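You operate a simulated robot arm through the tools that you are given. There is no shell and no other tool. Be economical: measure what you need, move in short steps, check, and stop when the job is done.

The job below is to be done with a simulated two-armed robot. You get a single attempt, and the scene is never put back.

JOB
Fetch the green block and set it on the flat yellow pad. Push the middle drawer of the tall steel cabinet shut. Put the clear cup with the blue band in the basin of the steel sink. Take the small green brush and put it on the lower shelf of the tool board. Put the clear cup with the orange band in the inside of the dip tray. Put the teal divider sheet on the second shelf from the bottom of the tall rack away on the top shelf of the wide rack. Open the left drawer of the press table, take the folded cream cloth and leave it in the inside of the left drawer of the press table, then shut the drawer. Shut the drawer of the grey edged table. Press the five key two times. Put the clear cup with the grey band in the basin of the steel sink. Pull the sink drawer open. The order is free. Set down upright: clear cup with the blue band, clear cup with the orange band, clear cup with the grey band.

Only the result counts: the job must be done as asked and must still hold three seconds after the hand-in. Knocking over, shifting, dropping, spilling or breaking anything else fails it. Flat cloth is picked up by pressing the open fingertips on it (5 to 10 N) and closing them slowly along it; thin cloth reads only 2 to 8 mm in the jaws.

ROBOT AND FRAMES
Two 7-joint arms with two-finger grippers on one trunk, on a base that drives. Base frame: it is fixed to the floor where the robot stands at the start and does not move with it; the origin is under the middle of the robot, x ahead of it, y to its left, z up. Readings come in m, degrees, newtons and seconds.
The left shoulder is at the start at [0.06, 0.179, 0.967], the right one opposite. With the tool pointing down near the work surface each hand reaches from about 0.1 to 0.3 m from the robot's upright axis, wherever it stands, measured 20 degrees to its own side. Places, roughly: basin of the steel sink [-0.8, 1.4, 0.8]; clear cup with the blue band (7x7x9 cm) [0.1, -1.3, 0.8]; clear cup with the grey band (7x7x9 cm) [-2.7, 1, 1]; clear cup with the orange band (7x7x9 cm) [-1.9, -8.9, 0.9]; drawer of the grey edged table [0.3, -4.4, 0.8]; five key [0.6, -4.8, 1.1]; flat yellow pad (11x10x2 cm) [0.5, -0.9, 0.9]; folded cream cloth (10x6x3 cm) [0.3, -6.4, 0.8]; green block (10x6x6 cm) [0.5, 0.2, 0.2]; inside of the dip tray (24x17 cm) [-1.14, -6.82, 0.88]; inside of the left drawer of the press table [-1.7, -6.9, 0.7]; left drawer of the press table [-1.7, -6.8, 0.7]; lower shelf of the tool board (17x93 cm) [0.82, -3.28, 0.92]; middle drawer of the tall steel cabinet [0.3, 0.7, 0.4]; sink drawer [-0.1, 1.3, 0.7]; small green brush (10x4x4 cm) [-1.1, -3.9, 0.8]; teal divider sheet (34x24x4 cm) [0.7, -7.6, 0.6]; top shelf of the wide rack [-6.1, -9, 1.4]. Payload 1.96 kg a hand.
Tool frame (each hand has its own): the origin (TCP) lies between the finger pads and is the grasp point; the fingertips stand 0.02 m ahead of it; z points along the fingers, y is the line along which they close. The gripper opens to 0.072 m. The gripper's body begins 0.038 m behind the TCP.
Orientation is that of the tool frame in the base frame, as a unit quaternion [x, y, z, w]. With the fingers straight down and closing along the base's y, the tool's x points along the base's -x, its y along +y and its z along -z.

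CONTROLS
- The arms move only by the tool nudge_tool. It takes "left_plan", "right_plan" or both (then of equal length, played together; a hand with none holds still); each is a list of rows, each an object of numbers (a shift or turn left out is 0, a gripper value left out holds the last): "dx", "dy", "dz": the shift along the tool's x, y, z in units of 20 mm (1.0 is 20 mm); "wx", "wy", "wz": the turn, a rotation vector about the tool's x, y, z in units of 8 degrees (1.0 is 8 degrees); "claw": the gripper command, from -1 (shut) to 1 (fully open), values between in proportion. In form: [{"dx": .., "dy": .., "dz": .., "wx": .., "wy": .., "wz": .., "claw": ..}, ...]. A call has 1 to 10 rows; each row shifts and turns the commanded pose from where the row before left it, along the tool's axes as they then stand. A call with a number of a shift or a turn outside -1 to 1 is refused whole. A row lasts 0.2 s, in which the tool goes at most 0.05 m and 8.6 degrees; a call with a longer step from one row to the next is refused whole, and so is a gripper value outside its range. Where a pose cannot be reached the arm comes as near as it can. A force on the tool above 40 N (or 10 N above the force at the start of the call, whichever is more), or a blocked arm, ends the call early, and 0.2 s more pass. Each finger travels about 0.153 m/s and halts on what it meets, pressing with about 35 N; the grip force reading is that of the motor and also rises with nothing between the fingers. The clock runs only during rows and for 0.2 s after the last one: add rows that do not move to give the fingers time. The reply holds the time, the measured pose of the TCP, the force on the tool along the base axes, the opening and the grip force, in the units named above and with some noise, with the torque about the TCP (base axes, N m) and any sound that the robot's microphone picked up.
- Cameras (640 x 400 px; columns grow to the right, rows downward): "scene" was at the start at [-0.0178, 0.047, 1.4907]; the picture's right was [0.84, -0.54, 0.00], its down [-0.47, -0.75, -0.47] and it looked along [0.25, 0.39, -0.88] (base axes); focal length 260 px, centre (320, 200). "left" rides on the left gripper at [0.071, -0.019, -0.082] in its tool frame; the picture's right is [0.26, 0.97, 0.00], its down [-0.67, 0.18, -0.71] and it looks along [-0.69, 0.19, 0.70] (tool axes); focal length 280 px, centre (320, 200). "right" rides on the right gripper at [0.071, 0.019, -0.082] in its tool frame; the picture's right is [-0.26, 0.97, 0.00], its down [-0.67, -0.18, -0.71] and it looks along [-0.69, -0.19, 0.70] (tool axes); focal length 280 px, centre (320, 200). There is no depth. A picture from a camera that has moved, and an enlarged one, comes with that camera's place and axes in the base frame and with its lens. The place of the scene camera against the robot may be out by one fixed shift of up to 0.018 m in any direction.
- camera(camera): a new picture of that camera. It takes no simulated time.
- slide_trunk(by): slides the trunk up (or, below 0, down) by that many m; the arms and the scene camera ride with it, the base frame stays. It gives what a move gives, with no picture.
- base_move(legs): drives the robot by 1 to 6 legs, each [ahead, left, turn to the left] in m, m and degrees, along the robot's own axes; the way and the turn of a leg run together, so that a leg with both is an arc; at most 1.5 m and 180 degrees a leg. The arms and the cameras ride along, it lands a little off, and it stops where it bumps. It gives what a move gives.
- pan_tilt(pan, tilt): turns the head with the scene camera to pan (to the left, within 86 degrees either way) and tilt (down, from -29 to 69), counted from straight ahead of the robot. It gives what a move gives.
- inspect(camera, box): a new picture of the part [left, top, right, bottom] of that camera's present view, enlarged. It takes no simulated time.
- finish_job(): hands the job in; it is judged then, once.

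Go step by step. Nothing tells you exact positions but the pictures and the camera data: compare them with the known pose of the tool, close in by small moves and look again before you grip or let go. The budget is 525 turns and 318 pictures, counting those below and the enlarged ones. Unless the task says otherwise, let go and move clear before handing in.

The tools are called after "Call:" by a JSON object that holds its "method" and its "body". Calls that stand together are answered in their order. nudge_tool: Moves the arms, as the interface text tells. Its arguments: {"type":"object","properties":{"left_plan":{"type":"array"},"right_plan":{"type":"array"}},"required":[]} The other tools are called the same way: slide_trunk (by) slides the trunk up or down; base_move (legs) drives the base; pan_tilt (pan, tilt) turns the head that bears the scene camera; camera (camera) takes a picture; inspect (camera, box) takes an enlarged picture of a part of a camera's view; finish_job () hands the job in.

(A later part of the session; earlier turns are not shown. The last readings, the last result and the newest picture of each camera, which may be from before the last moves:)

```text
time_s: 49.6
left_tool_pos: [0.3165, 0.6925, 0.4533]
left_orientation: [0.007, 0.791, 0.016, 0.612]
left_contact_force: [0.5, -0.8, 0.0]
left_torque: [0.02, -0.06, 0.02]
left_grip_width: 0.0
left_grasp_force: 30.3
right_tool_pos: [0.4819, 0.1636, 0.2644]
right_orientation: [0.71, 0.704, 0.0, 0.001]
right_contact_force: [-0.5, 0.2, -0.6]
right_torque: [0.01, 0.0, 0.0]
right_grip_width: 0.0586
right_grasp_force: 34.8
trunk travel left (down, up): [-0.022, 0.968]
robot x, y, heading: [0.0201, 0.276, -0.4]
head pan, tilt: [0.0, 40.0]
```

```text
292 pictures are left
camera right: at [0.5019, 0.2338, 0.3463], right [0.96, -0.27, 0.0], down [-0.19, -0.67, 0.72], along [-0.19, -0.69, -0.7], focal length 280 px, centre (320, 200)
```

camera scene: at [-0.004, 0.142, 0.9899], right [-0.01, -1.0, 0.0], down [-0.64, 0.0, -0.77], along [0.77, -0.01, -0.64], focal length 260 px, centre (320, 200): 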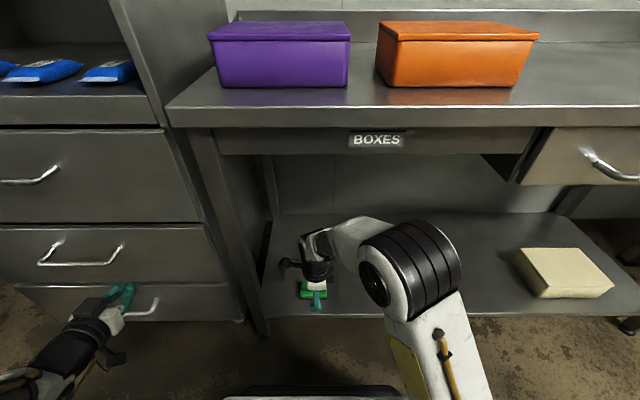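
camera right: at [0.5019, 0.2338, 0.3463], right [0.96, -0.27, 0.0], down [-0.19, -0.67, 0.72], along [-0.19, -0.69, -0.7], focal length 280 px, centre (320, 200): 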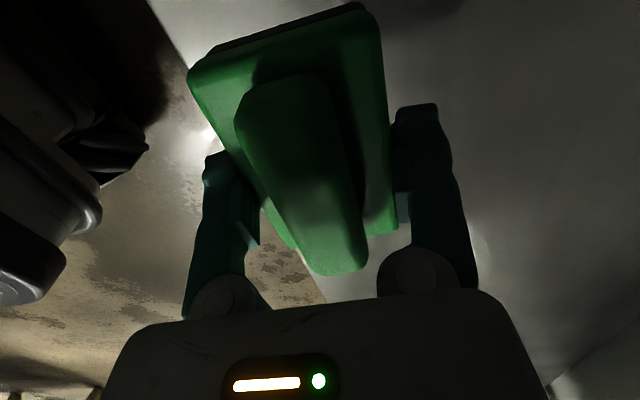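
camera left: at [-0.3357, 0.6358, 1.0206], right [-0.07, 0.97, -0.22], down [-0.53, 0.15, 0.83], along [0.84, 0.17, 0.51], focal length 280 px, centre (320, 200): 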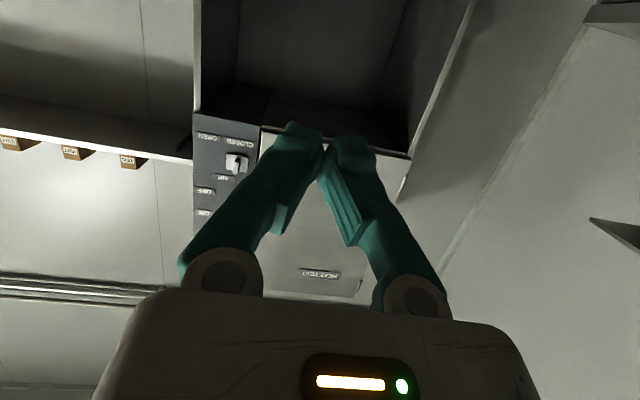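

Call:
{"method": "nudge_tool", "body": {"right_plan": [{"dz": -1, "dy": -1}, {"dz": -1, "dy": -1}, {"dy": -1}, {"dy": -1}]}}

Call:
{"method": "base_move", "body": {"legs": [[-0.42, 0, 0]]}}

Call:
{"method": "slide_trunk", "body": {"by": 0.4}}

Call:
{"method": "slide_trunk", "body": {"by": 0.35}}

Call:
{"method": "pan_tilt", "body": {"pan": -45, "tilt": 40}}

Call:
{"method": "camera", "body": {"camera": "scene"}}

```text
time_s: 50.6
left_tool_pos: [0.3157, 0.6924, 0.4524]
left_orientation: [0.008, 0.791, 0.016, 0.611]
left_contact_force: [-0.3, 0.9, 0.3]
left_torque: [0.01, -0.02, -0.01]
left_grip_width: 0.0001
left_grasp_force: 29.3
right_tool_pos: [0.4018, 0.1662, 0.305]
right_orientation: [0.71, 0.704, 0.0, 0.0]
right_contact_force: [1.0, -0.5, -1.7]
right_torque: [0.0, 0.01, -0.02]
right_grip_width: 0.0585
right_grasp_force: 35.2
trunk travel left (down, up): [-0.022, 0.968]
robot x, y, heading: [0.0209, 0.2819, -0.5]
head pan, tilt: [0.0, 40.0]
```

```text
time_s: 53.2
left_tool_pos: [-0.1165, 0.6955, 0.4538]
left_orientation: [0.008, 0.791, 0.016, 0.611]
left_contact_force: [-0.1, 0.3, -0.1]
left_torque: [0.01, 0.01, 0.02]
left_grip_width: 0.0
left_grasp_force: 29.7
right_tool_pos: [-0.0305, 0.1706, 0.3051]
right_orientation: [0.71, 0.704, 0.0, 0.0]
right_contact_force: [-0.3, -0.7, -0.8]
right_torque: [0.0, 0.02, -0.01]
right_grip_width: 0.0583
right_grasp_force: 35.2
trunk travel left (down, up): [-0.022, 0.968]
robot x, y, heading: [-0.4062, 0.2832, -0.4]
head pan, tilt: [0.0, 40.0]
```

```text
time_s: 57.0
left_tool_pos: [-0.1163, 0.696, 0.8544]
left_orientation: [0.009, 0.791, 0.015, 0.611]
left_contact_force: [0.5, 0.0, -0.8]
left_torque: [0.05, -0.01, 0.0]
left_grip_width: 0.0
left_grasp_force: 29.5
right_tool_pos: [-0.0296, 0.1696, 0.7044]
right_orientation: [0.71, 0.705, 0.0, 0.0]
right_contact_force: [0.2, 0.5, -1.3]
right_torque: [0.01, 0.01, 0.01]
right_grip_width: 0.0582
right_grasp_force: 35.2
trunk travel left (down, up): [-0.422, 0.568]
robot x, y, heading: [-0.4099, 0.2809, -0.4]
head pan, tilt: [0.0, 40.0]
```

```text
time_s: 60.5
left_tool_pos: [-0.1166, 0.6941, 1.204]
left_orientation: [0.008, 0.791, 0.016, 0.612]
left_contact_force: [0.0, 0.4, -0.3]
left_torque: [-0.02, -0.02, -0.03]
left_grip_width: 0.0
left_grasp_force: 29.5
right_tool_pos: [-0.0301, 0.1705, 1.0547]
right_orientation: [0.709, 0.705, 0.001, 0.0]
right_contact_force: [0.3, 0.6, -1.0]
right_torque: [-0.01, -0.02, 0.03]
right_grip_width: 0.0583
right_grasp_force: 34.8
trunk travel left (down, up): [-0.772, 0.218]
robot x, y, heading: [-0.4102, 0.2851, -0.4]
head pan, tilt: [0.0, 40.0]
```

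```text
time_s: 61.6
left_tool_pos: [-0.1174, 0.6967, 1.204]
left_orientation: [0.008, 0.791, 0.015, 0.611]
left_contact_force: [-0.1, -0.7, 0.1]
left_torque: [0.0, 0.01, 0.01]
left_grip_width: 0.0
left_grasp_force: 29.4
right_tool_pos: [-0.0295, 0.1698, 1.0553]
right_orientation: [0.71, 0.704, 0.0, 0.0]
right_contact_force: [-0.1, -1.3, -1.8]
right_torque: [-0.03, -0.06, 0.01]
right_grip_width: 0.058
right_grasp_force: 34.9
trunk travel left (down, up): [-0.772, 0.218]
robot x, y, heading: [-0.4064, 0.2811, -0.2]
head pan, tilt: [-45.0, 40.0]
```

```text
291 pictures are left
camera scene: at [-0.401, 0.216, 1.6799], right [-0.71, -0.7, 0.0], down [-0.45, 0.46, -0.77], along [0.54, -0.55, -0.64], focal length 260 px, centre (320, 200)
```

scene: 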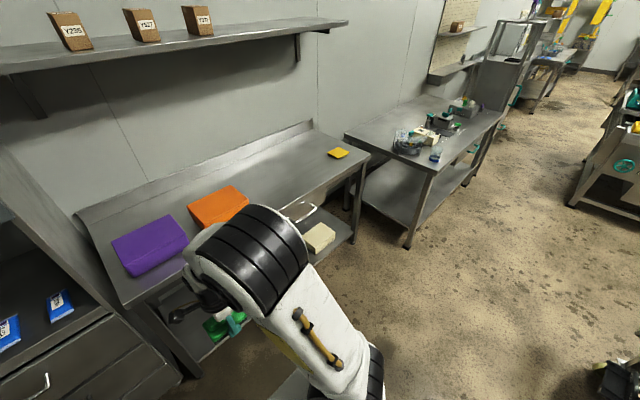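

Call:
{"method": "base_move", "body": {"legs": [[0, -1.0, 0]]}}

Call:
{"method": "pan_tilt", "body": {"pan": -10, "tilt": 40}}

Call:
{"method": "camera", "body": {"camera": "scene"}}

```text
time_s: 66.7
left_tool_pos: [-0.1244, -0.2951, 1.2046]
left_orientation: [0.007, 0.79, 0.016, 0.612]
left_contact_force: [0.0, 0.2, -0.2]
left_torque: [0.0, 0.01, 0.0]
left_grip_width: 0.0
left_grasp_force: 29.2
right_tool_pos: [-0.0364, -0.8209, 1.0551]
right_orientation: [0.709, 0.705, 0.0, 0.0]
right_contact_force: [-0.2, -0.2, -1.7]
right_torque: [-0.04, -0.02, -0.01]
right_grip_width: 0.0577
right_grasp_force: 34.9
trunk travel left (down, up): [-0.772, 0.218]
robot x, y, heading: [-0.413, -0.7084, -0.5]
head pan, tilt: [-45.0, 40.0]
```

```text
time_s: 67.8
left_tool_pos: [-0.125, -0.2947, 1.2037]
left_orientation: [0.008, 0.791, 0.016, 0.612]
left_contact_force: [0.7, -0.2, -0.3]
left_torque: [0.0, 0.01, -0.02]
left_grip_width: 0.0
left_grasp_force: 30.0
right_tool_pos: [-0.0357, -0.8208, 1.0549]
right_orientation: [0.709, 0.706, 0.0, -0.001]
right_contact_force: [-0.4, 0.3, -1.2]
right_torque: [0.02, -0.01, -0.03]
right_grip_width: 0.0578
right_grasp_force: 34.9
trunk travel left (down, up): [-0.772, 0.218]
robot x, y, heading: [-0.4129, -0.7074, -0.3]
head pan, tilt: [-10.0, 40.0]
```

```text
290 pictures are left
camera scene: at [-0.3838, -0.7301, 1.6799], right [-0.18, -0.98, 0.0], down [-0.63, 0.12, -0.77], along [0.75, -0.14, -0.64], focal length 260 px, centre (320, 200)
```

scene: 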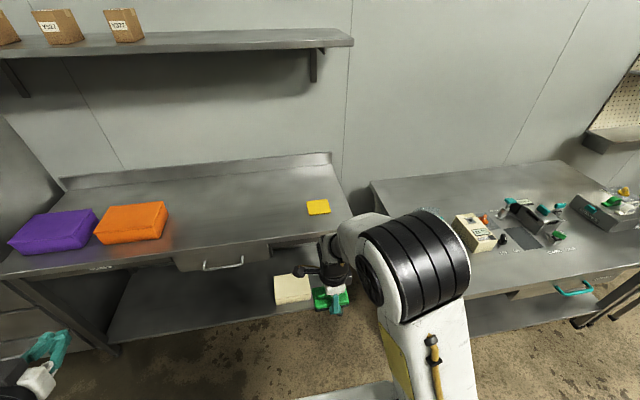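

Call:
{"method": "base_move", "body": {"legs": [[0.45, 0, 0]]}}

Call:
{"method": "camera", "body": {"camera": "right"}}

Call:
{"method": "camera", "body": {"camera": "scene"}}

```text
time_s: 70.5
left_tool_pos: [0.3232, -0.3006, 1.2038]
left_orientation: [0.008, 0.791, 0.016, 0.611]
left_contact_force: [0.1, 0.4, 0.6]
left_torque: [-0.02, 0.01, 0.0]
left_grip_width: 0.0001
left_grasp_force: 29.6
right_tool_pos: [0.4111, -0.8257, 1.0551]
right_orientation: [0.71, 0.704, 0.0, 0.001]
right_contact_force: [0.2, 0.0, -1.0]
right_torque: [0.02, 0.01, 0.01]
right_grip_width: 0.0577
right_grasp_force: 34.9
trunk travel left (down, up): [-0.772, 0.218]
robot x, y, heading: [0.034, -0.7127, -0.5]
head pan, tilt: [-10.0, 40.0]
```

```text
289 pictures are left
camera right: at [0.4296, -0.7554, 1.1367], right [0.96, -0.27, 0.0], down [-0.19, -0.67, 0.72], along [-0.19, -0.69, -0.7], focal length 280 px, centre (320, 200)
```

right: 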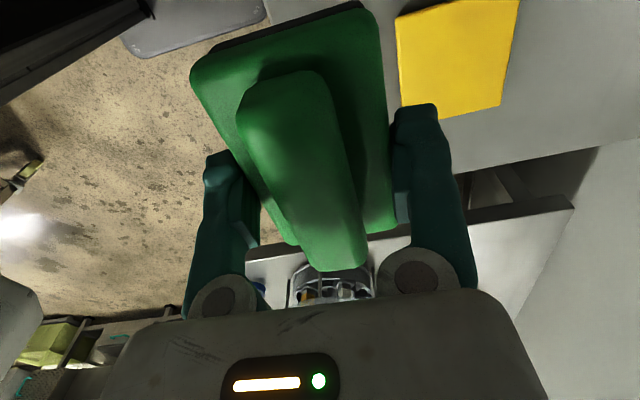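

```text
288 pictures are left
camera scene: at [0.0625, -0.7338, 1.6799], right [-0.18, -0.98, 0.0], down [-0.63, 0.12, -0.77], along [0.75, -0.14, -0.64], focal length 260 px, centre (320, 200)
```

scene: 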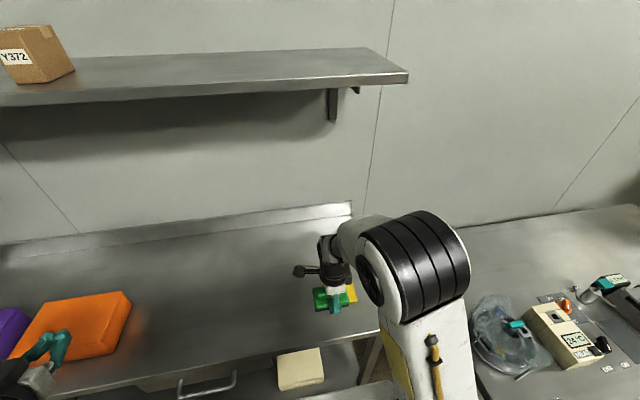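

Call:
{"method": "base_move", "body": {"legs": [[0.03, 0, 0]]}}

Call:
{"method": "nudge_tool", "body": {"right_plan": [{"dy": 0.8, "dx": -0.55}, {"dy": 0.8, "dx": -0.55}, {"dy": 0.8, "dx": -0.55}, {"dy": 0.8, "dx": -0.55}, {"dy": 0.8, "dx": -0.55}, {"dx": -0.55, "dz": 0.5}, {"dz": 1}, {"dz": 1}, {"dz": 1}, {"dz": 1}]}}

Call:
{"method": "camera", "body": {"camera": "right"}}

```text
time_s: 71.3
left_tool_pos: [0.3501, -0.3008, 1.205]
left_orientation: [0.009, 0.79, 0.015, 0.613]
left_contact_force: [-0.7, -0.9, 0.5]
left_torque: [0.0, 0.02, 0.02]
left_grip_width: 0.0
left_grasp_force: 29.5
right_tool_pos: [0.4362, -0.8257, 1.0568]
right_orientation: [0.71, 0.704, 0.002, 0.001]
right_contact_force: [0.1, 0.0, -0.2]
right_torque: [-0.01, -0.02, -0.01]
right_grip_width: 0.0577
right_grasp_force: 35.1
trunk travel left (down, up): [-0.772, 0.218]
robot x, y, heading: [0.0576, -0.7118, -0.7]
head pan, tilt: [-10.0, 40.0]
```

```text
time_s: 73.5
left_tool_pos: [0.3541, -0.3005, 1.2037]
left_orientation: [0.008, 0.791, 0.016, 0.612]
left_contact_force: [-0.1, 0.0, -0.1]
left_torque: [-0.01, -0.01, -0.02]
left_grip_width: 0.0
left_grasp_force: 29.1
right_tool_pos: [0.5201, -0.8926, 0.9651]
right_orientation: [0.71, 0.705, 0.0, 0.0]
right_contact_force: [-0.1, 0.2, -1.8]
right_torque: [0.03, 0.01, -0.01]
right_grip_width: 0.0578
right_grasp_force: 35.1
trunk travel left (down, up): [-0.772, 0.218]
robot x, y, heading: [0.0592, -0.7138, -0.6]
head pan, tilt: [-10.0, 40.0]
```

```text
287 pictures are left
camera right: at [0.5393, -0.8233, 1.0471], right [0.96, -0.27, 0.0], down [-0.19, -0.67, 0.72], along [-0.19, -0.69, -0.7], focal length 280 px, centre (320, 200)
```

right: 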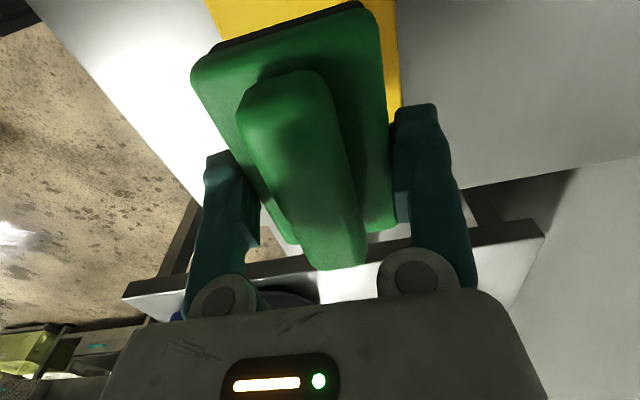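

Call:
{"method": "nudge_tool", "body": {"right_plan": [{"dz": 1}, {"dz": 1}, {"dz": 0.8}, {}]}}

Call:
{"method": "camera", "body": {"camera": "right"}}

```text
time_s: 74.5
left_tool_pos: [0.3538, -0.3005, 1.2038]
left_orientation: [0.008, 0.791, 0.016, 0.611]
left_contact_force: [0.1, 0.8, -0.6]
left_torque: [0.02, 0.02, 0.01]
left_grip_width: 0.0
left_grasp_force: 29.8
right_tool_pos: [0.5192, -0.8933, 0.9085]
right_orientation: [0.71, 0.704, 0.0, 0.001]
right_contact_force: [-1.0, 0.0, -0.3]
right_torque: [-0.03, 0.03, 0.01]
right_grip_width: 0.0576
right_grasp_force: 34.9
trunk travel left (down, up): [-0.772, 0.218]
robot x, y, heading: [0.0612, -0.7132, -0.4]
head pan, tilt: [-10.0, 40.0]
```

```text
286 pictures are left
camera right: at [0.5379, -0.8238, 0.9907], right [0.96, -0.27, 0.0], down [-0.19, -0.67, 0.72], along [-0.19, -0.69, -0.7], focal length 280 px, centre (320, 200)
```

right: 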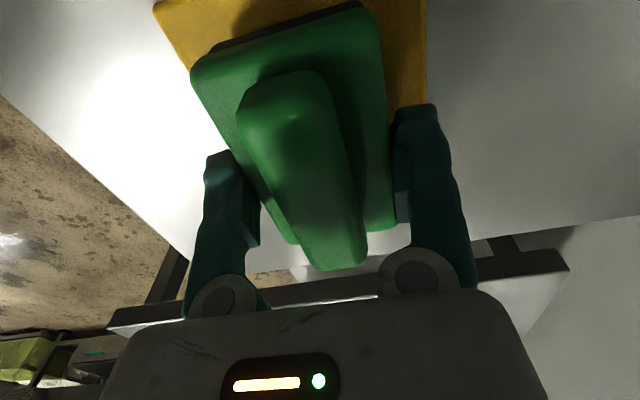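

Call:
{"method": "nudge_tool", "body": {"right_plan": [{"dz": 0.3}, {"dz": 0.2}, {"dz": 0.2}, {"dz": 0.2}, {}]}}

```text
time_s: 75.2
left_tool_pos: [0.3486, -0.2986, 1.2045]
left_orientation: [0.009, 0.79, 0.015, 0.613]
left_contact_force: [0.5, 0.4, -0.2]
left_torque: [-0.02, -0.02, 0.0]
left_grip_width: 0.0
left_grasp_force: 29.4
right_tool_pos: [0.5192, -0.8934, 0.9041]
right_orientation: [0.71, 0.704, 0.003, 0.004]
right_contact_force: [-8.0, -1.6, 28.2]
right_torque: [0.13, 0.27, 0.06]
right_grip_width: 0.0578
right_grasp_force: 35.3
trunk travel left (down, up): [-0.772, 0.218]
robot x, y, heading: [0.0607, -0.7085, -0.7]
head pan, tilt: [-10.0, 40.0]
stopped in row 3 (right hand): the force on the tool passed its limit at 45 N (the readings are from after the stop); the commanded pose is now the measured one
```

Contact with the pad. Ease slightly, open, and rise.

Call:
{"method": "nudge_tool", "body": {"right_plan": [{"dz": -0.1}, {"claw": 1}, {}, {}, {"dz": -0.5}, {"dz": -1}, {"dz": -1}, {"dz": -1}, {"dz": -1}]}}

Call:
{"method": "camera", "body": {"camera": "right"}}

```text
time_s: 77.2
left_tool_pos: [0.3522, -0.2998, 1.2038]
left_orientation: [0.009, 0.791, 0.016, 0.612]
left_contact_force: [0.0, 0.7, 0.3]
left_torque: [0.03, 0.0, -0.02]
left_grip_width: 0.0001
left_grasp_force: 29.7
right_tool_pos: [0.5185, -0.8938, 0.9931]
right_orientation: [0.71, 0.704, 0.003, 0.003]
right_contact_force: [-0.5, -0.6, 0.4]
right_torque: [-0.04, 0.02, 0.02]
right_grip_width: 0.072
right_grasp_force: 0.1
trunk travel left (down, up): [-0.772, 0.218]
robot x, y, heading: [0.0628, -0.709, -0.6]
head pan, tilt: [-10.0, 40.0]
```

```text
285 pictures are left
camera right: at [0.5378, -0.8232, 1.0746], right [0.96, -0.27, 0.01], down [-0.19, -0.67, 0.71], along [-0.19, -0.69, -0.7], focal length 280 px, centre (320, 200)
```

right: 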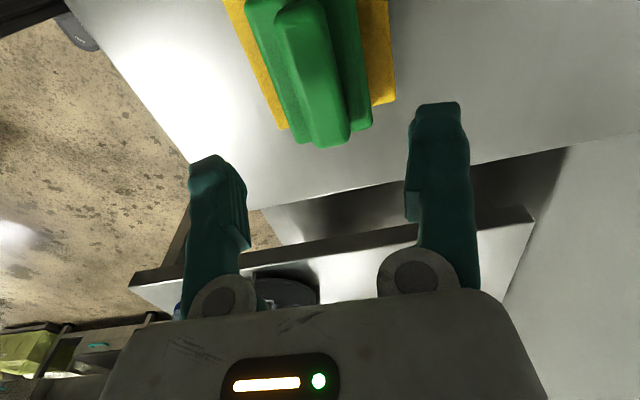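

The block sits on the pad. Next the blue-banded cup on the neighbouring table; I'll back off and look.

Call:
{"method": "nudge_tool", "body": {"right_plan": [{"dz": -1}, {"dz": -1}, {"dz": -1}, {"dy": -1}, {"dy": -1}, {"dy": -1}, {"dy": -1}, {"dy": -1}]}}

Call:
{"method": "base_move", "body": {"legs": [[-0.5, 0, 0], [0, -0.4, 0]]}}

Call:
{"method": "pan_tilt", "body": {"pan": -15, "tilt": 45}}

Call:
{"method": "camera", "body": {"camera": "scene"}}

```text
time_s: 79.0
left_tool_pos: [0.3525, -0.2997, 1.204]
left_orientation: [0.01, 0.79, 0.015, 0.613]
left_contact_force: [0.9, -0.2, 0.3]
left_torque: [-0.02, -0.02, -0.02]
left_grip_width: 0.0001
left_grasp_force: 29.9
right_tool_pos: [0.4192, -0.8933, 1.0532]
right_orientation: [0.71, 0.704, 0.004, 0.004]
right_contact_force: [-0.7, 1.4, -0.5]
right_torque: [-0.01, 0.0, 0.01]
right_grip_width: 0.0721
right_grasp_force: 0.1
trunk travel left (down, up): [-0.772, 0.218]
robot x, y, heading: [0.0613, -0.711, -0.7]
head pan, tilt: [-10.0, 40.0]
```

```text
time_s: 84.1
left_tool_pos: [-0.155, -0.697, 1.2046]
left_orientation: [0.011, 0.791, 0.014, 0.612]
left_contact_force: [-0.2, 0.6, -0.2]
left_torque: [-0.01, 0.0, 0.03]
left_grip_width: 0.0001
left_grasp_force: 30.1
right_tool_pos: [-0.0919, -1.2898, 1.0525]
right_orientation: [0.712, 0.702, 0.002, 0.002]
right_contact_force: [-0.4, -0.1, -0.7]
right_torque: [0.0, -0.01, -0.01]
right_grip_width: 0.0721
right_grasp_force: 0.0
trunk travel left (down, up): [-0.772, 0.218]
robot x, y, heading: [-0.451, -1.1108, -1.0]
head pan, tilt: [-10.0, 40.0]
```

```text
time_s: 84.7
left_tool_pos: [-0.1554, -0.6984, 1.2047]
left_orientation: [0.011, 0.791, 0.015, 0.612]
left_contact_force: [-0.1, 0.2, -0.2]
left_torque: [-0.02, 0.01, -0.01]
left_grip_width: 0.0002
left_grasp_force: 29.3
right_tool_pos: [-0.0919, -1.292, 1.0511]
right_orientation: [0.712, 0.702, 0.002, 0.002]
right_contact_force: [-0.1, 0.5, 0.3]
right_torque: [0.05, 0.0, -0.04]
right_grip_width: 0.072
right_grasp_force: 0.0
trunk travel left (down, up): [-0.772, 0.218]
robot x, y, heading: [-0.4499, -1.1071, -1.1]
head pan, tilt: [-15.0, 45.0]
```

```text
284 pictures are left
camera scene: at [-0.4236, -1.137, 1.6727], right [-0.27, -0.96, 0.0], down [-0.68, 0.19, -0.71], along [0.68, -0.19, -0.71], focal length 260 px, centre (320, 200)
```

scene: 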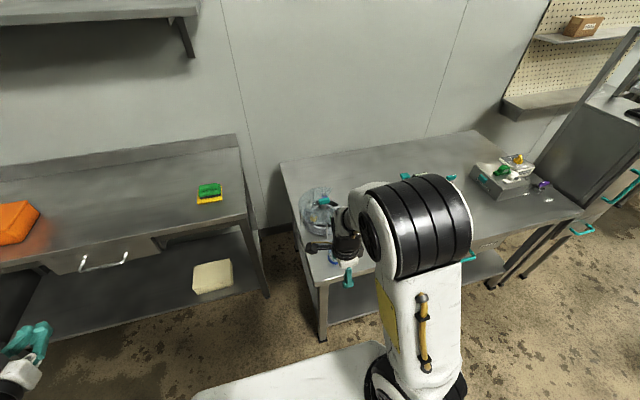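

Call:
{"method": "nudge_tool", "body": {"right_plan": [{"wz": -1}, {"wz": -1}, {"wz": -1}, {"wz": -1}, {"wz": -1}, {"wz": -1}, {"wz": -1}, {"wz": -1}, {"wz": -1}, {"wz": -1}]}}

Call:
{"method": "nudge_tool", "body": {"right_plan": [{"wz": -1}, {"wz": -0.25}, {}]}}

Call:
{"method": "camera", "body": {"camera": "right"}}

```text
time_s: 86.9
left_tool_pos: [-0.1551, -0.698, 1.2031]
left_orientation: [0.011, 0.791, 0.014, 0.612]
left_contact_force: [0.6, -0.1, -0.3]
left_torque: [-0.01, -0.02, -0.01]
left_grip_width: 0.0
left_grasp_force: 29.4
right_tool_pos: [-0.0926, -1.2907, 1.0531]
right_orientation: [0.093, 0.996, 0.0, 0.004]
right_contact_force: [0.9, -0.4, -0.4]
right_torque: [0.04, 0.0, 0.0]
right_grip_width: 0.0721
right_grasp_force: 0.2
trunk travel left (down, up): [-0.772, 0.218]
robot x, y, heading: [-0.4495, -1.1037, -1.0]
head pan, tilt: [-15.0, 45.0]
```

```text
time_s: 87.7
left_tool_pos: [-0.1552, -0.6979, 1.2036]
left_orientation: [0.01, 0.791, 0.014, 0.612]
left_contact_force: [0.3, -0.1, -0.2]
left_torque: [-0.02, 0.0, -0.01]
left_grip_width: 0.0
left_grasp_force: 29.6
right_tool_pos: [-0.0916, -1.2912, 1.0534]
right_orientation: [0.007, 1.0, 0.0, 0.004]
right_contact_force: [0.0, -0.1, 0.0]
right_torque: [-0.01, 0.02, -0.02]
right_grip_width: 0.0719
right_grasp_force: 0.1
trunk travel left (down, up): [-0.772, 0.218]
robot x, y, heading: [-0.4503, -1.1094, -1.0]
head pan, tilt: [-15.0, 45.0]
```

```text
283 pictures are left
camera right: at [-0.1635, -1.2711, 1.1334], right [0.27, 0.96, 0.0], down [0.67, -0.19, 0.72], along [0.69, -0.2, -0.69], focal length 280 px, centre (320, 200)
```

right: 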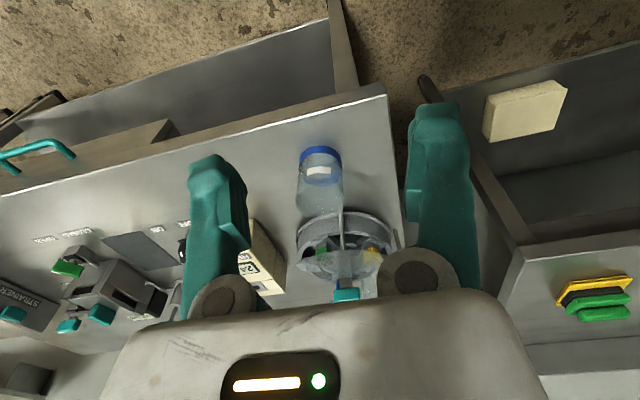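

Call:
{"method": "inspect", "body": {"camera": "right", "box": [260, 120, 420, 220]}}

Call:
{"method": "base_move", "body": {"legs": [[0, 0.35, 0]]}}

Call:
{"method": "pan_tilt", "body": {"pan": -35, "tilt": 45}}

Call:
{"method": "camera", "body": {"camera": "scene"}}

```text
4.00 times, centred on (340, 170) of right
camera zoom: at [-0.1635, -1.2711, 1.1334], right [0.27, 0.96, 0.0], down [0.67, -0.19, 0.72], along [0.69, -0.2, -0.69], focal length 1122 px, centre (240, 320)
```

zoom: 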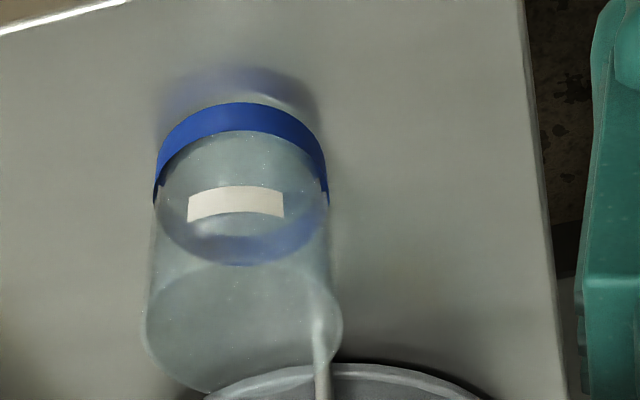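

```text
time_s: 90.0
left_tool_pos: [-0.1533, -0.3448, 1.2041]
left_orientation: [0.009, 0.791, 0.016, 0.612]
left_contact_force: [0.4, 0.6, 0.4]
left_torque: [0.0, -0.01, 0.01]
left_grip_width: 0.0
left_grasp_force: 29.1
right_tool_pos: [-0.0857, -0.9382, 1.0529]
right_orientation: [0.004, 1.0, 0.001, 0.003]
right_contact_force: [-0.6, -0.4, -0.1]
right_torque: [0.04, -0.02, 0.02]
right_grip_width: 0.0723
right_grasp_force: 0.2
trunk travel left (down, up): [-0.772, 0.218]
robot x, y, heading: [-0.4454, -0.7558, -0.4]
head pan, tilt: [-15.0, 45.0]
```

```text
time_s: 90.8
left_tool_pos: [-0.1524, -0.3449, 1.2033]
left_orientation: [0.009, 0.791, 0.015, 0.612]
left_contact_force: [0.1, 0.5, -0.5]
left_torque: [0.0, -0.03, -0.04]
left_grip_width: 0.0001
left_grasp_force: 30.2
right_tool_pos: [-0.0873, -0.9378, 1.0531]
right_orientation: [0.004, 1.0, 0.0, 0.004]
right_contact_force: [0.3, -0.3, -0.3]
right_torque: [-0.02, -0.01, 0.0]
right_grip_width: 0.072
right_grasp_force: 0.1
trunk travel left (down, up): [-0.772, 0.218]
robot x, y, heading: [-0.4407, -0.7585, -0.9]
head pan, tilt: [-35.0, 45.0]
```

```text
281 pictures are left
camera scene: at [-0.4312, -0.8108, 1.6726], right [-0.58, -0.81, 0.0], down [-0.58, 0.41, -0.71], along [0.58, -0.41, -0.71], focal length 260 px, centre (320, 200)
```

scene: 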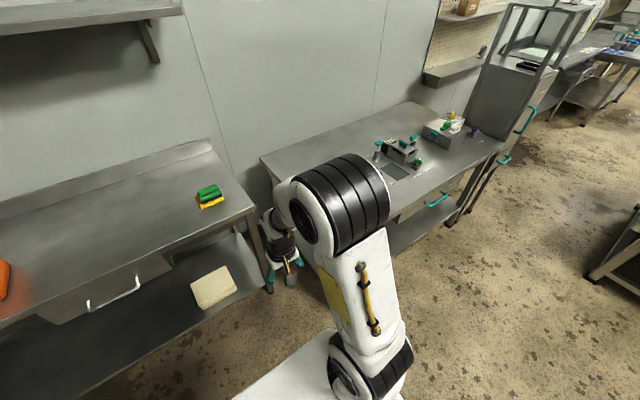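

The band is at the cup's foot; cup stands near [0.12, -1.35], rim about z 0.85 (this table is lower). I'll pinch its rim wall on the -y side with the right hand.

Call:
{"method": "base_move", "body": {"legs": [[0, -0.44, 0], [0.08, 0, 0.8]]}}

Call:
{"method": "slide_trunk", "body": {"by": -0.06}}

Call:
{"method": "camera", "body": {"camera": "right"}}

```text
time_s: 94.2
left_tool_pos: [-0.0854, -0.7844, 1.2042]
left_orientation: [0.004, 0.791, 0.02, 0.612]
left_contact_force: [-0.9, -0.6, 0.3]
left_torque: [0.02, -0.01, -0.03]
left_grip_width: 0.0
left_grasp_force: 29.9
right_tool_pos: [-0.0129, -1.3771, 1.053]
right_orientation: [-0.002, 1.0, 0.0, 0.003]
right_contact_force: [0.9, 0.2, 0.1]
right_torque: [0.0, 0.02, -0.01]
right_grip_width: 0.0721
right_grasp_force: 0.1
trunk travel left (down, up): [-0.772, 0.218]
robot x, y, heading: [-0.3734, -1.1979, 0.1]
head pan, tilt: [-35.0, 45.0]
```

```text
time_s: 95.2
left_tool_pos: [-0.0858, -0.785, 1.1439]
left_orientation: [0.004, 0.791, 0.019, 0.612]
left_contact_force: [-0.1, 0.5, 0.7]
left_torque: [-0.01, 0.01, 0.03]
left_grip_width: 0.0
left_grasp_force: 30.1
right_tool_pos: [-0.0122, -1.3768, 0.993]
right_orientation: [-0.003, 1.0, 0.001, 0.005]
right_contact_force: [0.6, -0.4, 0.0]
right_torque: [0.02, -0.03, -0.02]
right_grip_width: 0.0721
right_grasp_force: 0.1
trunk travel left (down, up): [-0.712, 0.278]
robot x, y, heading: [-0.3763, -1.197, 0.0]
head pan, tilt: [-35.0, 45.0]
```

```text
280 pictures are left
camera right: at [-0.0845, -1.3576, 1.0736], right [0.26, 0.97, 0.0], down [0.67, -0.18, 0.72], along [0.7, -0.19, -0.69], focal length 280 px, centre (320, 200)
```

right: 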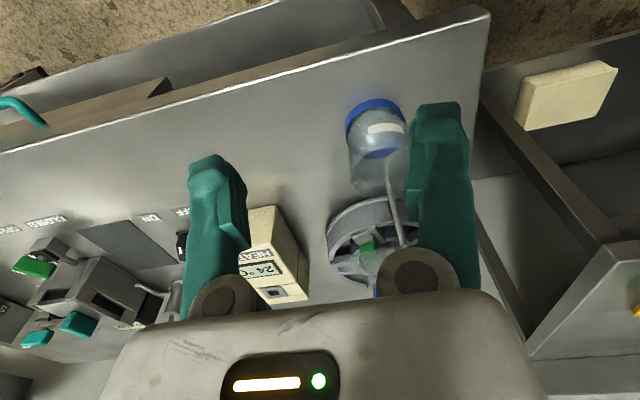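

Call:
{"method": "nudge_tool", "body": {"right_plan": [{"dx": -1}, {"dx": -1}, {"dx": -1}, {"dx": -1}, {"dx": -1}, {"dx": -1}, {"dx": -0.6, "dz": 0.5}, {"dz": 1}]}}

Call:
{"method": "camera", "body": {"camera": "right"}}

Call:
{"method": "camera", "body": {"camera": "scene"}}

```text
time_s: 97.0
left_tool_pos: [-0.0842, -0.7848, 1.1425]
left_orientation: [0.003, 0.791, 0.02, 0.612]
left_contact_force: [0.5, 0.6, -0.3]
left_torque: [-0.01, -0.04, 0.01]
left_grip_width: 0.0002
left_grasp_force: 29.7
right_tool_pos: [0.1196, -1.3758, 0.9633]
right_orientation: [-0.001, 1.0, -0.001, 0.003]
right_contact_force: [0.3, -1.5, -0.5]
right_torque: [0.02, 0.04, 0.0]
right_grip_width: 0.0722
right_grasp_force: 0.1
trunk travel left (down, up): [-0.712, 0.278]
robot x, y, heading: [-0.3719, -1.2026, 0.4]
head pan, tilt: [-35.0, 45.0]
```

```text
279 pictures are left
camera right: at [0.0483, -1.3571, 1.0445], right [0.26, 0.97, 0.0], down [0.67, -0.18, 0.72], along [0.7, -0.19, -0.69], focal length 280 px, centre (320, 200)
```

right: 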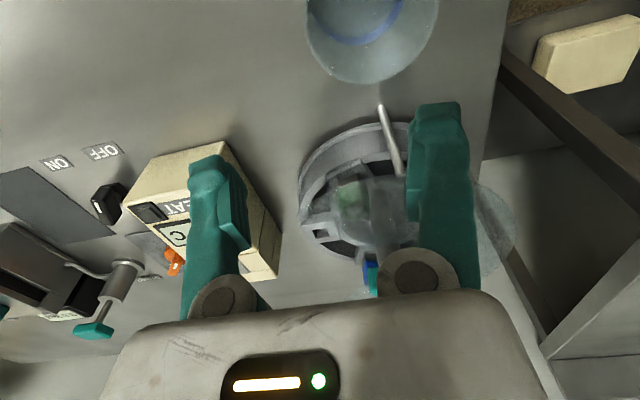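

```text
278 pictures are left
camera scene: at [-0.358, -1.2532, 1.6127], right [-0.57, -0.82, 0.0], down [-0.58, 0.4, -0.71], along [0.58, -0.4, -0.71], focal length 260 px, centre (320, 200)
```

scene: 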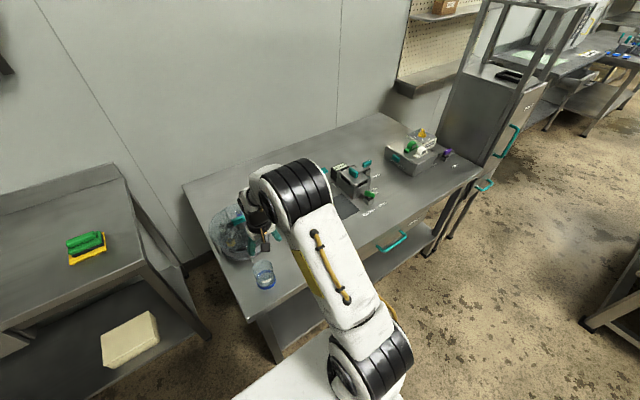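

Call:
{"method": "nudge_tool", "body": {"right_plan": [{"dx": 1}, {"dz": 1}, {"dz": 1}, {"dz": 1}, {}]}}

Call:
{"method": "camera", "body": {"camera": "right"}}

Call:
{"method": "inspect", "body": {"camera": "scene", "box": [200, 200, 330, 300]}}

```text
time_s: 98.2
left_tool_pos: [-0.0849, -0.7836, 1.1431]
left_orientation: [0.005, 0.791, 0.019, 0.611]
left_contact_force: [0.0, 0.6, -0.4]
left_torque: [0.03, -0.02, 0.01]
left_grip_width: 0.0
left_grasp_force: 29.8
right_tool_pos: [0.1004, -1.3755, 0.9026]
right_orientation: [-0.002, 1.0, 0.0, 0.004]
right_contact_force: [0.0, -0.3, 0.2]
right_torque: [0.01, 0.03, 0.0]
right_grip_width: 0.0721
right_grasp_force: 0.0
trunk travel left (down, up): [-0.712, 0.278]
robot x, y, heading: [-0.3734, -1.1973, 0.0]
head pan, tilt: [-35.0, 45.0]
```

```text
277 pictures are left
camera right: at [0.028, -1.3574, 0.984], right [0.26, 0.97, 0.0], down [0.67, -0.18, 0.72], along [0.7, -0.19, -0.69], focal length 280 px, centre (320, 200)
```

right: 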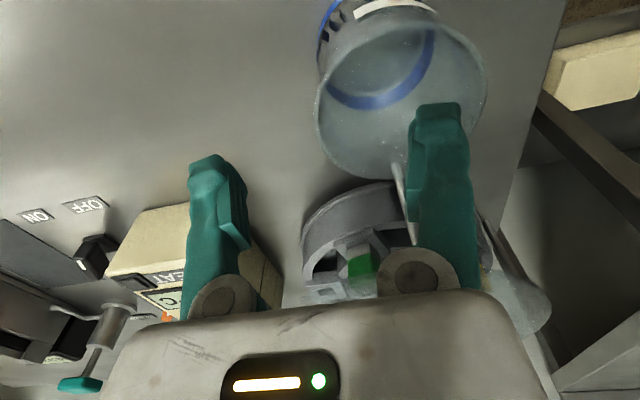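

```text
4.00 times, centred on (265, 250) of scene
camera zoom: at [-0.3585, -1.253, 1.6126], right [-0.57, -0.82, 0.0], down [-0.58, 0.4, -0.71], along [0.58, -0.4, -0.71], focal length 1038 px, centre (540, 0)
```

zoom: 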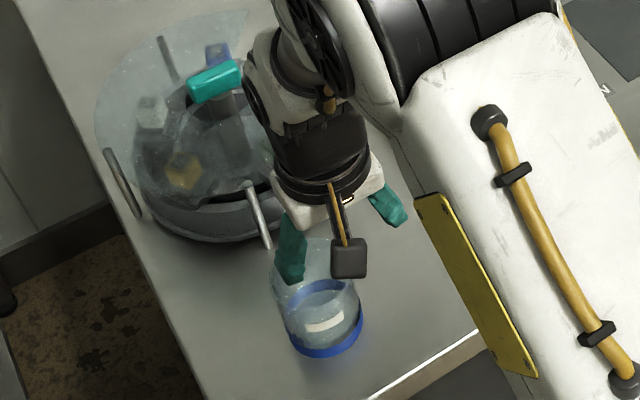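

Call:
{"method": "nudge_tool", "body": {"right_plan": [{"dz": 1}, {"dz": 1}, {"dz": 0.2}, {}]}}

Call:
{"method": "camera", "body": {"camera": "right"}}

```text
time_s: 99.2
left_tool_pos: [-0.0847, -0.7847, 1.144]
left_orientation: [0.004, 0.791, 0.019, 0.611]
left_contact_force: [0.2, -0.2, 0.8]
left_torque: [0.01, 0.01, 0.02]
left_grip_width: 0.0
left_grasp_force: 29.5
right_tool_pos: [0.0998, -1.3764, 0.8601]
right_orientation: [-0.002, 1.0, 0.0, 0.004]
right_contact_force: [-0.2, -1.2, 0.2]
right_torque: [0.0, 0.02, -0.01]
right_grip_width: 0.0718
right_grasp_force: 0.1
trunk travel left (down, up): [-0.712, 0.278]
robot x, y, heading: [-0.3713, -1.2022, 0.0]
head pan, tilt: [-35.0, 45.0]
```

```text
275 pictures are left
camera right: at [0.0284, -1.3573, 0.9408], right [0.26, 0.97, 0.0], down [0.67, -0.18, 0.72], along [0.7, -0.19, -0.69], focal length 280 px, centre (320, 200)
```

right: 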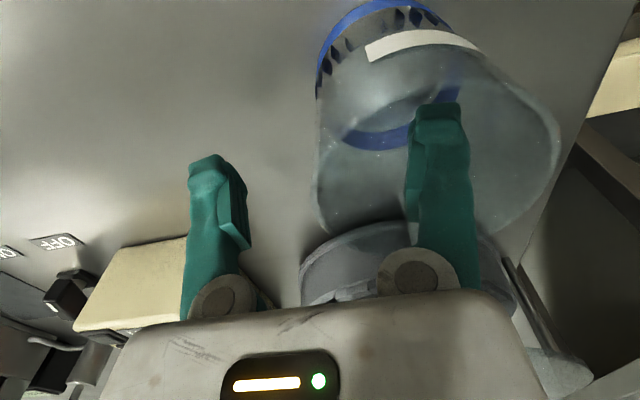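

Call:
{"method": "nudge_tool", "body": {"right_plan": [{"dz": 0.3, "claw": 0.3}, {"claw": -0.3}, {"claw": -1}, {}, {}]}}

Call:
{"method": "camera", "body": {"camera": "right"}}

```text
time_s: 100.3
left_tool_pos: [-0.0847, -0.7838, 1.1432]
left_orientation: [0.005, 0.791, 0.019, 0.612]
left_contact_force: [-0.9, 1.3, 0.1]
left_torque: [-0.03, 0.02, -0.02]
left_grip_width: 0.0
left_grasp_force: 29.3
right_tool_pos: [0.1002, -1.3747, 0.8539]
right_orientation: [-0.002, 1.0, 0.0, 0.004]
right_contact_force: [0.0, 0.4, 0.5]
right_torque: [-0.03, -0.01, -0.03]
right_grip_width: 0.0063
right_grasp_force: 31.1
trunk travel left (down, up): [-0.712, 0.278]
robot x, y, heading: [-0.3751, -1.2008, 0.2]
head pan, tilt: [-35.0, 45.0]
```

```text
274 pictures are left
camera right: at [0.0281, -1.3574, 0.9348], right [0.26, 0.97, 0.0], down [0.67, -0.18, 0.72], along [0.7, -0.19, -0.69], focal length 280 px, centre (320, 200)
```

right: 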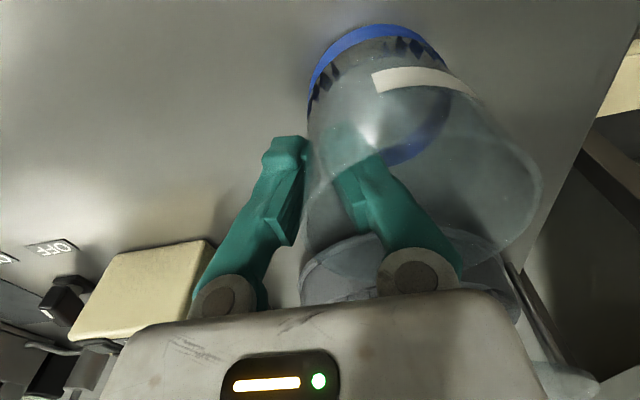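

Wall is pinched (6 mm). Lifting.

Call:
{"method": "nudge_tool", "body": {"right_plan": [{"dz": -0.4}, {"dz": -0.8}, {"dz": -1}, {"dz": -1}, {"dz": -1}, {"dz": -1}, {"dz": -1}]}}

Call:
{"method": "camera", "body": {"camera": "right"}}

```text
time_s: 102.0
left_tool_pos: [-0.0858, -0.7844, 1.1452]
left_orientation: [0.004, 0.791, 0.02, 0.612]
left_contact_force: [0.0, 0.3, -0.7]
left_torque: [0.0, 0.02, 0.03]
left_grip_width: 0.0
left_grasp_force: 29.3
right_tool_pos: [0.0991, -1.3767, 0.9761]
right_orientation: [-0.002, 1.0, 0.0, 0.003]
right_contact_force: [-0.7, -0.1, -0.9]
right_torque: [0.0, 0.0, 0.01]
right_grip_width: 0.0061
right_grasp_force: 31.0
trunk travel left (down, up): [-0.712, 0.278]
robot x, y, heading: [-0.3731, -1.2001, 0.2]
head pan, tilt: [-35.0, 45.0]
```

```text
273 pictures are left
camera right: at [0.0273, -1.3578, 1.0576], right [0.26, 0.97, 0.0], down [0.67, -0.18, 0.72], along [0.7, -0.19, -0.69], focal length 280 px, centre (320, 200)
```

right: 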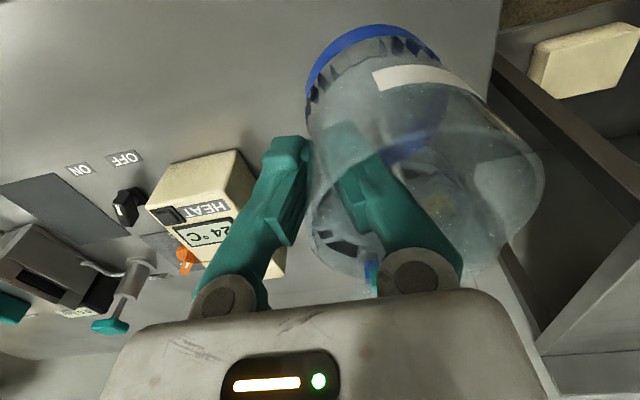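

Call:
{"method": "slide_trunk", "body": {"by": 0.1}}

Call:
{"method": "base_move", "body": {"legs": [[-0.2, 0, 0], [0, 1.3, 0], [0, 0, 90]]}}

Call:
{"method": "pan_tilt", "body": {"pan": 0, "tilt": 35}}

Call:
{"method": "camera", "body": {"camera": "scene"}}

Call:
{"method": "pan_tilt", "body": {"pan": 70, "tilt": 25}}

Call:
{"method": "camera", "body": {"camera": "scene"}}

```text
time_s: 103.3
left_tool_pos: [-0.0843, -0.785, 1.2436]
left_orientation: [0.004, 0.79, 0.019, 0.612]
left_contact_force: [0.6, -0.3, 0.0]
left_torque: [0.02, -0.03, 0.0]
left_grip_width: 0.0002
left_grasp_force: 29.4
right_tool_pos: [0.1001, -1.3772, 1.0771]
right_orientation: [-0.001, 1.0, 0.001, 0.004]
right_contact_force: [-0.1, -0.3, -0.2]
right_torque: [0.0, 0.01, 0.01]
right_grip_width: 0.006
right_grasp_force: 30.7
trunk travel left (down, up): [-0.812, 0.178]
robot x, y, heading: [-0.374, -1.1977, -0.1]
head pan, tilt: [-35.0, 45.0]
```

```text
time_s: 113.5
left_tool_pos: [-0.7732, 0.5693, 1.245]
left_orientation: [-0.376, 0.696, 0.31, 0.528]
left_contact_force: [-0.1, 0.6, -0.4]
left_torque: [0.01, 0.02, -0.04]
left_grip_width: 0.0001
left_grasp_force: 29.5
right_tool_pos: [-0.1754, 0.4063, 1.0767]
right_orientation: [-0.481, 0.877, 0.001, 0.003]
right_contact_force: [0.0, -0.4, 0.1]
right_torque: [0.0, 0.0, 0.01]
right_grip_width: 0.006
right_grasp_force: 31.2
trunk travel left (down, up): [-0.812, 0.178]
robot x, y, heading: [-0.5768, 0.1044, 57.3]
head pan, tilt: [-35.0, 45.0]
stopped in leg 3: the robot was blocked; the commanded pose is now the measured one
```

```text
time_s: 114.5
left_tool_pos: [-0.7736, 0.5696, 1.2442]
left_orientation: [-0.375, 0.696, 0.31, 0.528]
left_contact_force: [-0.8, 0.6, 0.2]
left_torque: [-0.03, -0.01, 0.02]
left_grip_width: 0.0
left_grasp_force: 29.5
right_tool_pos: [-0.1752, 0.4054, 1.0768]
right_orientation: [-0.481, 0.877, 0.003, 0.003]
right_contact_force: [0.5, -0.1, 0.0]
right_torque: [0.04, 0.02, 0.01]
right_grip_width: 0.0059
right_grasp_force: 30.4
trunk travel left (down, up): [-0.812, 0.178]
robot x, y, heading: [-0.5786, 0.1035, 57.4]
head pan, tilt: [0.0, 35.0]
```

```text
272 pictures are left
camera scene: at [-0.5564, 0.1192, 1.7275], right [0.84, -0.54, 0.0], down [-0.31, -0.48, -0.82], along [0.44, 0.69, -0.57], focal length 260 px, centre (320, 200)
```

scene: 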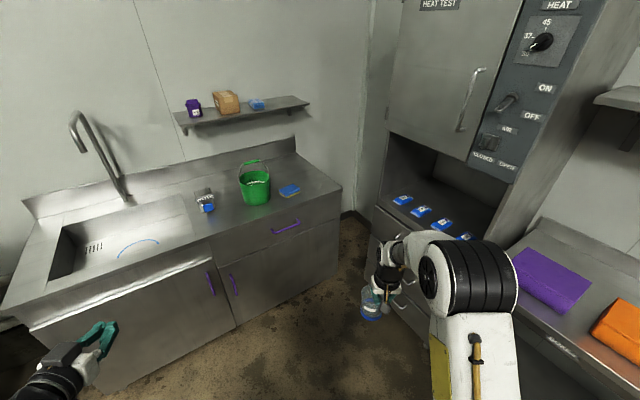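

```text
time_s: 115.9
left_tool_pos: [-0.774, 0.5703, 1.2433]
left_orientation: [-0.376, 0.696, 0.31, 0.528]
left_contact_force: [0.4, -0.1, 0.8]
left_torque: [0.01, 0.01, 0.0]
left_grip_width: 0.0
left_grasp_force: 29.8
right_tool_pos: [-0.1748, 0.405, 1.0765]
right_orientation: [-0.481, 0.876, 0.001, 0.004]
right_contact_force: [-0.1, -0.1, -0.8]
right_torque: [-0.01, 0.03, 0.0]
right_grip_width: 0.006
right_grasp_force: 30.8
trunk travel left (down, up): [-0.812, 0.178]
robot x, y, heading: [-0.5803, 0.1037, 57.2]
head pan, tilt: [70.0, 25.0]
```

```text
271 pictures are left
camera scene: at [-0.66, 0.1196, 1.7432], right [0.79, 0.61, 0.0], down [0.26, -0.34, -0.91], along [-0.55, 0.72, -0.42], focal length 260 px, centre (320, 200)
```

scene: 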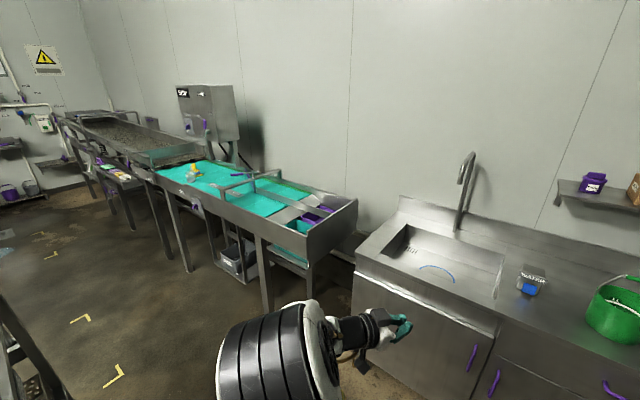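

Call:
{"method": "pan_tilt", "body": {"pan": 86, "tilt": 50}}

Call:
{"method": "camera", "body": {"camera": "scene"}}

```text
time_s: 116.8
left_tool_pos: [-0.7751, 0.5705, 1.2419]
left_orientation: [-0.376, 0.696, 0.31, 0.527]
left_contact_force: [0.1, 0.2, 0.2]
left_torque: [-0.02, -0.04, 0.03]
left_grip_width: 0.0
left_grasp_force: 29.5
right_tool_pos: [-0.1748, 0.4051, 1.0762]
right_orientation: [-0.481, 0.877, 0.001, 0.002]
right_contact_force: [0.4, 0.3, 0.3]
right_torque: [-0.03, -0.03, 0.03]
right_grip_width: 0.0059
right_grasp_force: 30.9
trunk travel left (down, up): [-0.812, 0.178]
robot x, y, heading: [-0.5764, 0.1049, 57.5]
head pan, tilt: [85.9, 50.0]
```

```text
270 pictures are left
camera scene: at [-0.6658, 0.0923, 1.7058], right [0.6, 0.8, 0.0], down [0.61, -0.46, -0.64], along [-0.52, 0.38, -0.77], focal length 260 px, centre (320, 200)
```

scene: 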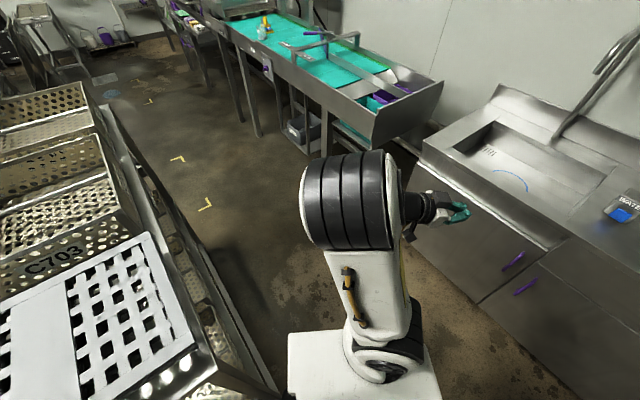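

A long crate table lies behind-left; I'll move away from it, then face the sink squarely to drop the blue cup first.

Call:
{"method": "base_move", "body": {"legs": [[0.25, 0, 0], [0, 0, 32.6], [0, 0.2, 0]]}}

Call:
{"method": "pan_tilt", "body": {"pan": 0, "tilt": 45}}

Call:
{"method": "camera", "body": {"camera": "scene"}}

```text
time_s: 121.4
left_tool_pos: [-1.0573, 0.6089, 1.2451]
left_orientation: [-0.553, 0.565, 0.444, 0.421]
left_contact_force: [0.1, 0.3, -0.4]
left_torque: [0.01, 0.0, 0.0]
left_grip_width: 0.0
left_grasp_force: 29.3
right_tool_pos: [-0.4633, 0.786, 1.0771]
right_orientation: [-0.703, 0.711, 0.003, 0.003]
right_contact_force: [-0.9, -0.6, -0.6]
right_torque: [0.02, 0.03, 0.01]
right_grip_width: 0.0064
right_grasp_force: 30.6
trunk travel left (down, up): [-0.812, 0.178]
robot x, y, heading: [-0.6468, 0.314, 89.1]
head pan, tilt: [85.9, 50.0]
```

```text
time_s: 123.0
left_tool_pos: [-1.0582, 0.6078, 1.2445]
left_orientation: [-0.553, 0.566, 0.443, 0.422]
left_contact_force: [-0.3, 1.1, -0.1]
left_torque: [0.0, -0.02, 0.0]
left_grip_width: 0.0
left_grasp_force: 29.3
right_tool_pos: [-0.4624, 0.7856, 1.0767]
right_orientation: [-0.703, 0.711, 0.003, 0.002]
right_contact_force: [0.1, -0.6, -0.1]
right_torque: [0.01, -0.01, 0.04]
right_grip_width: 0.006
right_grasp_force: 30.6
trunk travel left (down, up): [-0.812, 0.178]
robot x, y, heading: [-0.646, 0.315, 89.7]
head pan, tilt: [0.0, 45.0]
```

```text
269 pictures are left
camera scene: at [-0.6385, 0.3298, 1.7126], right [1.0, -0.01, 0.0], down [-0.01, -0.71, -0.71], along [0.01, 0.71, -0.71], focal length 260 px, centre (320, 200)
```

scene: 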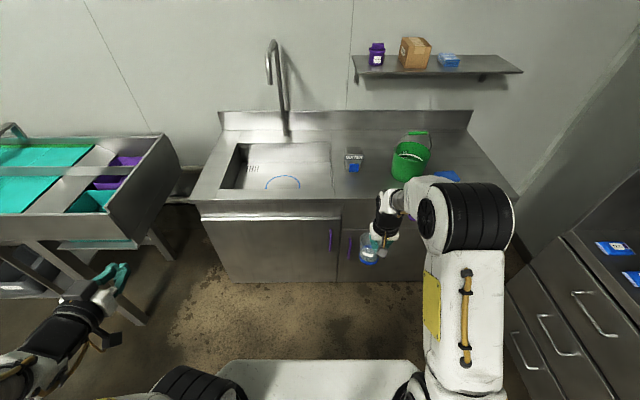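

Call:
{"method": "inspect", "body": {"camera": "scene", "box": [200, 110, 360, 210]}}

```text
4.00 times, centred on (280, 160) of scene
camera zoom: at [-0.6385, 0.3298, 1.7126], right [1.0, -0.01, 0.0], down [-0.01, -0.71, -0.71], along [0.01, 0.71, -0.71], focal length 1038 px, centre (480, 360)
```

zoom: 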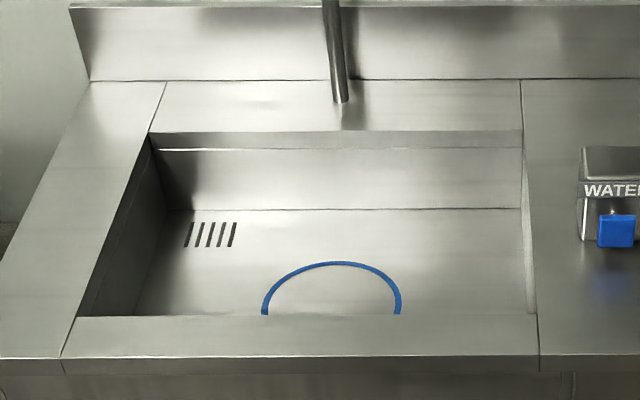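

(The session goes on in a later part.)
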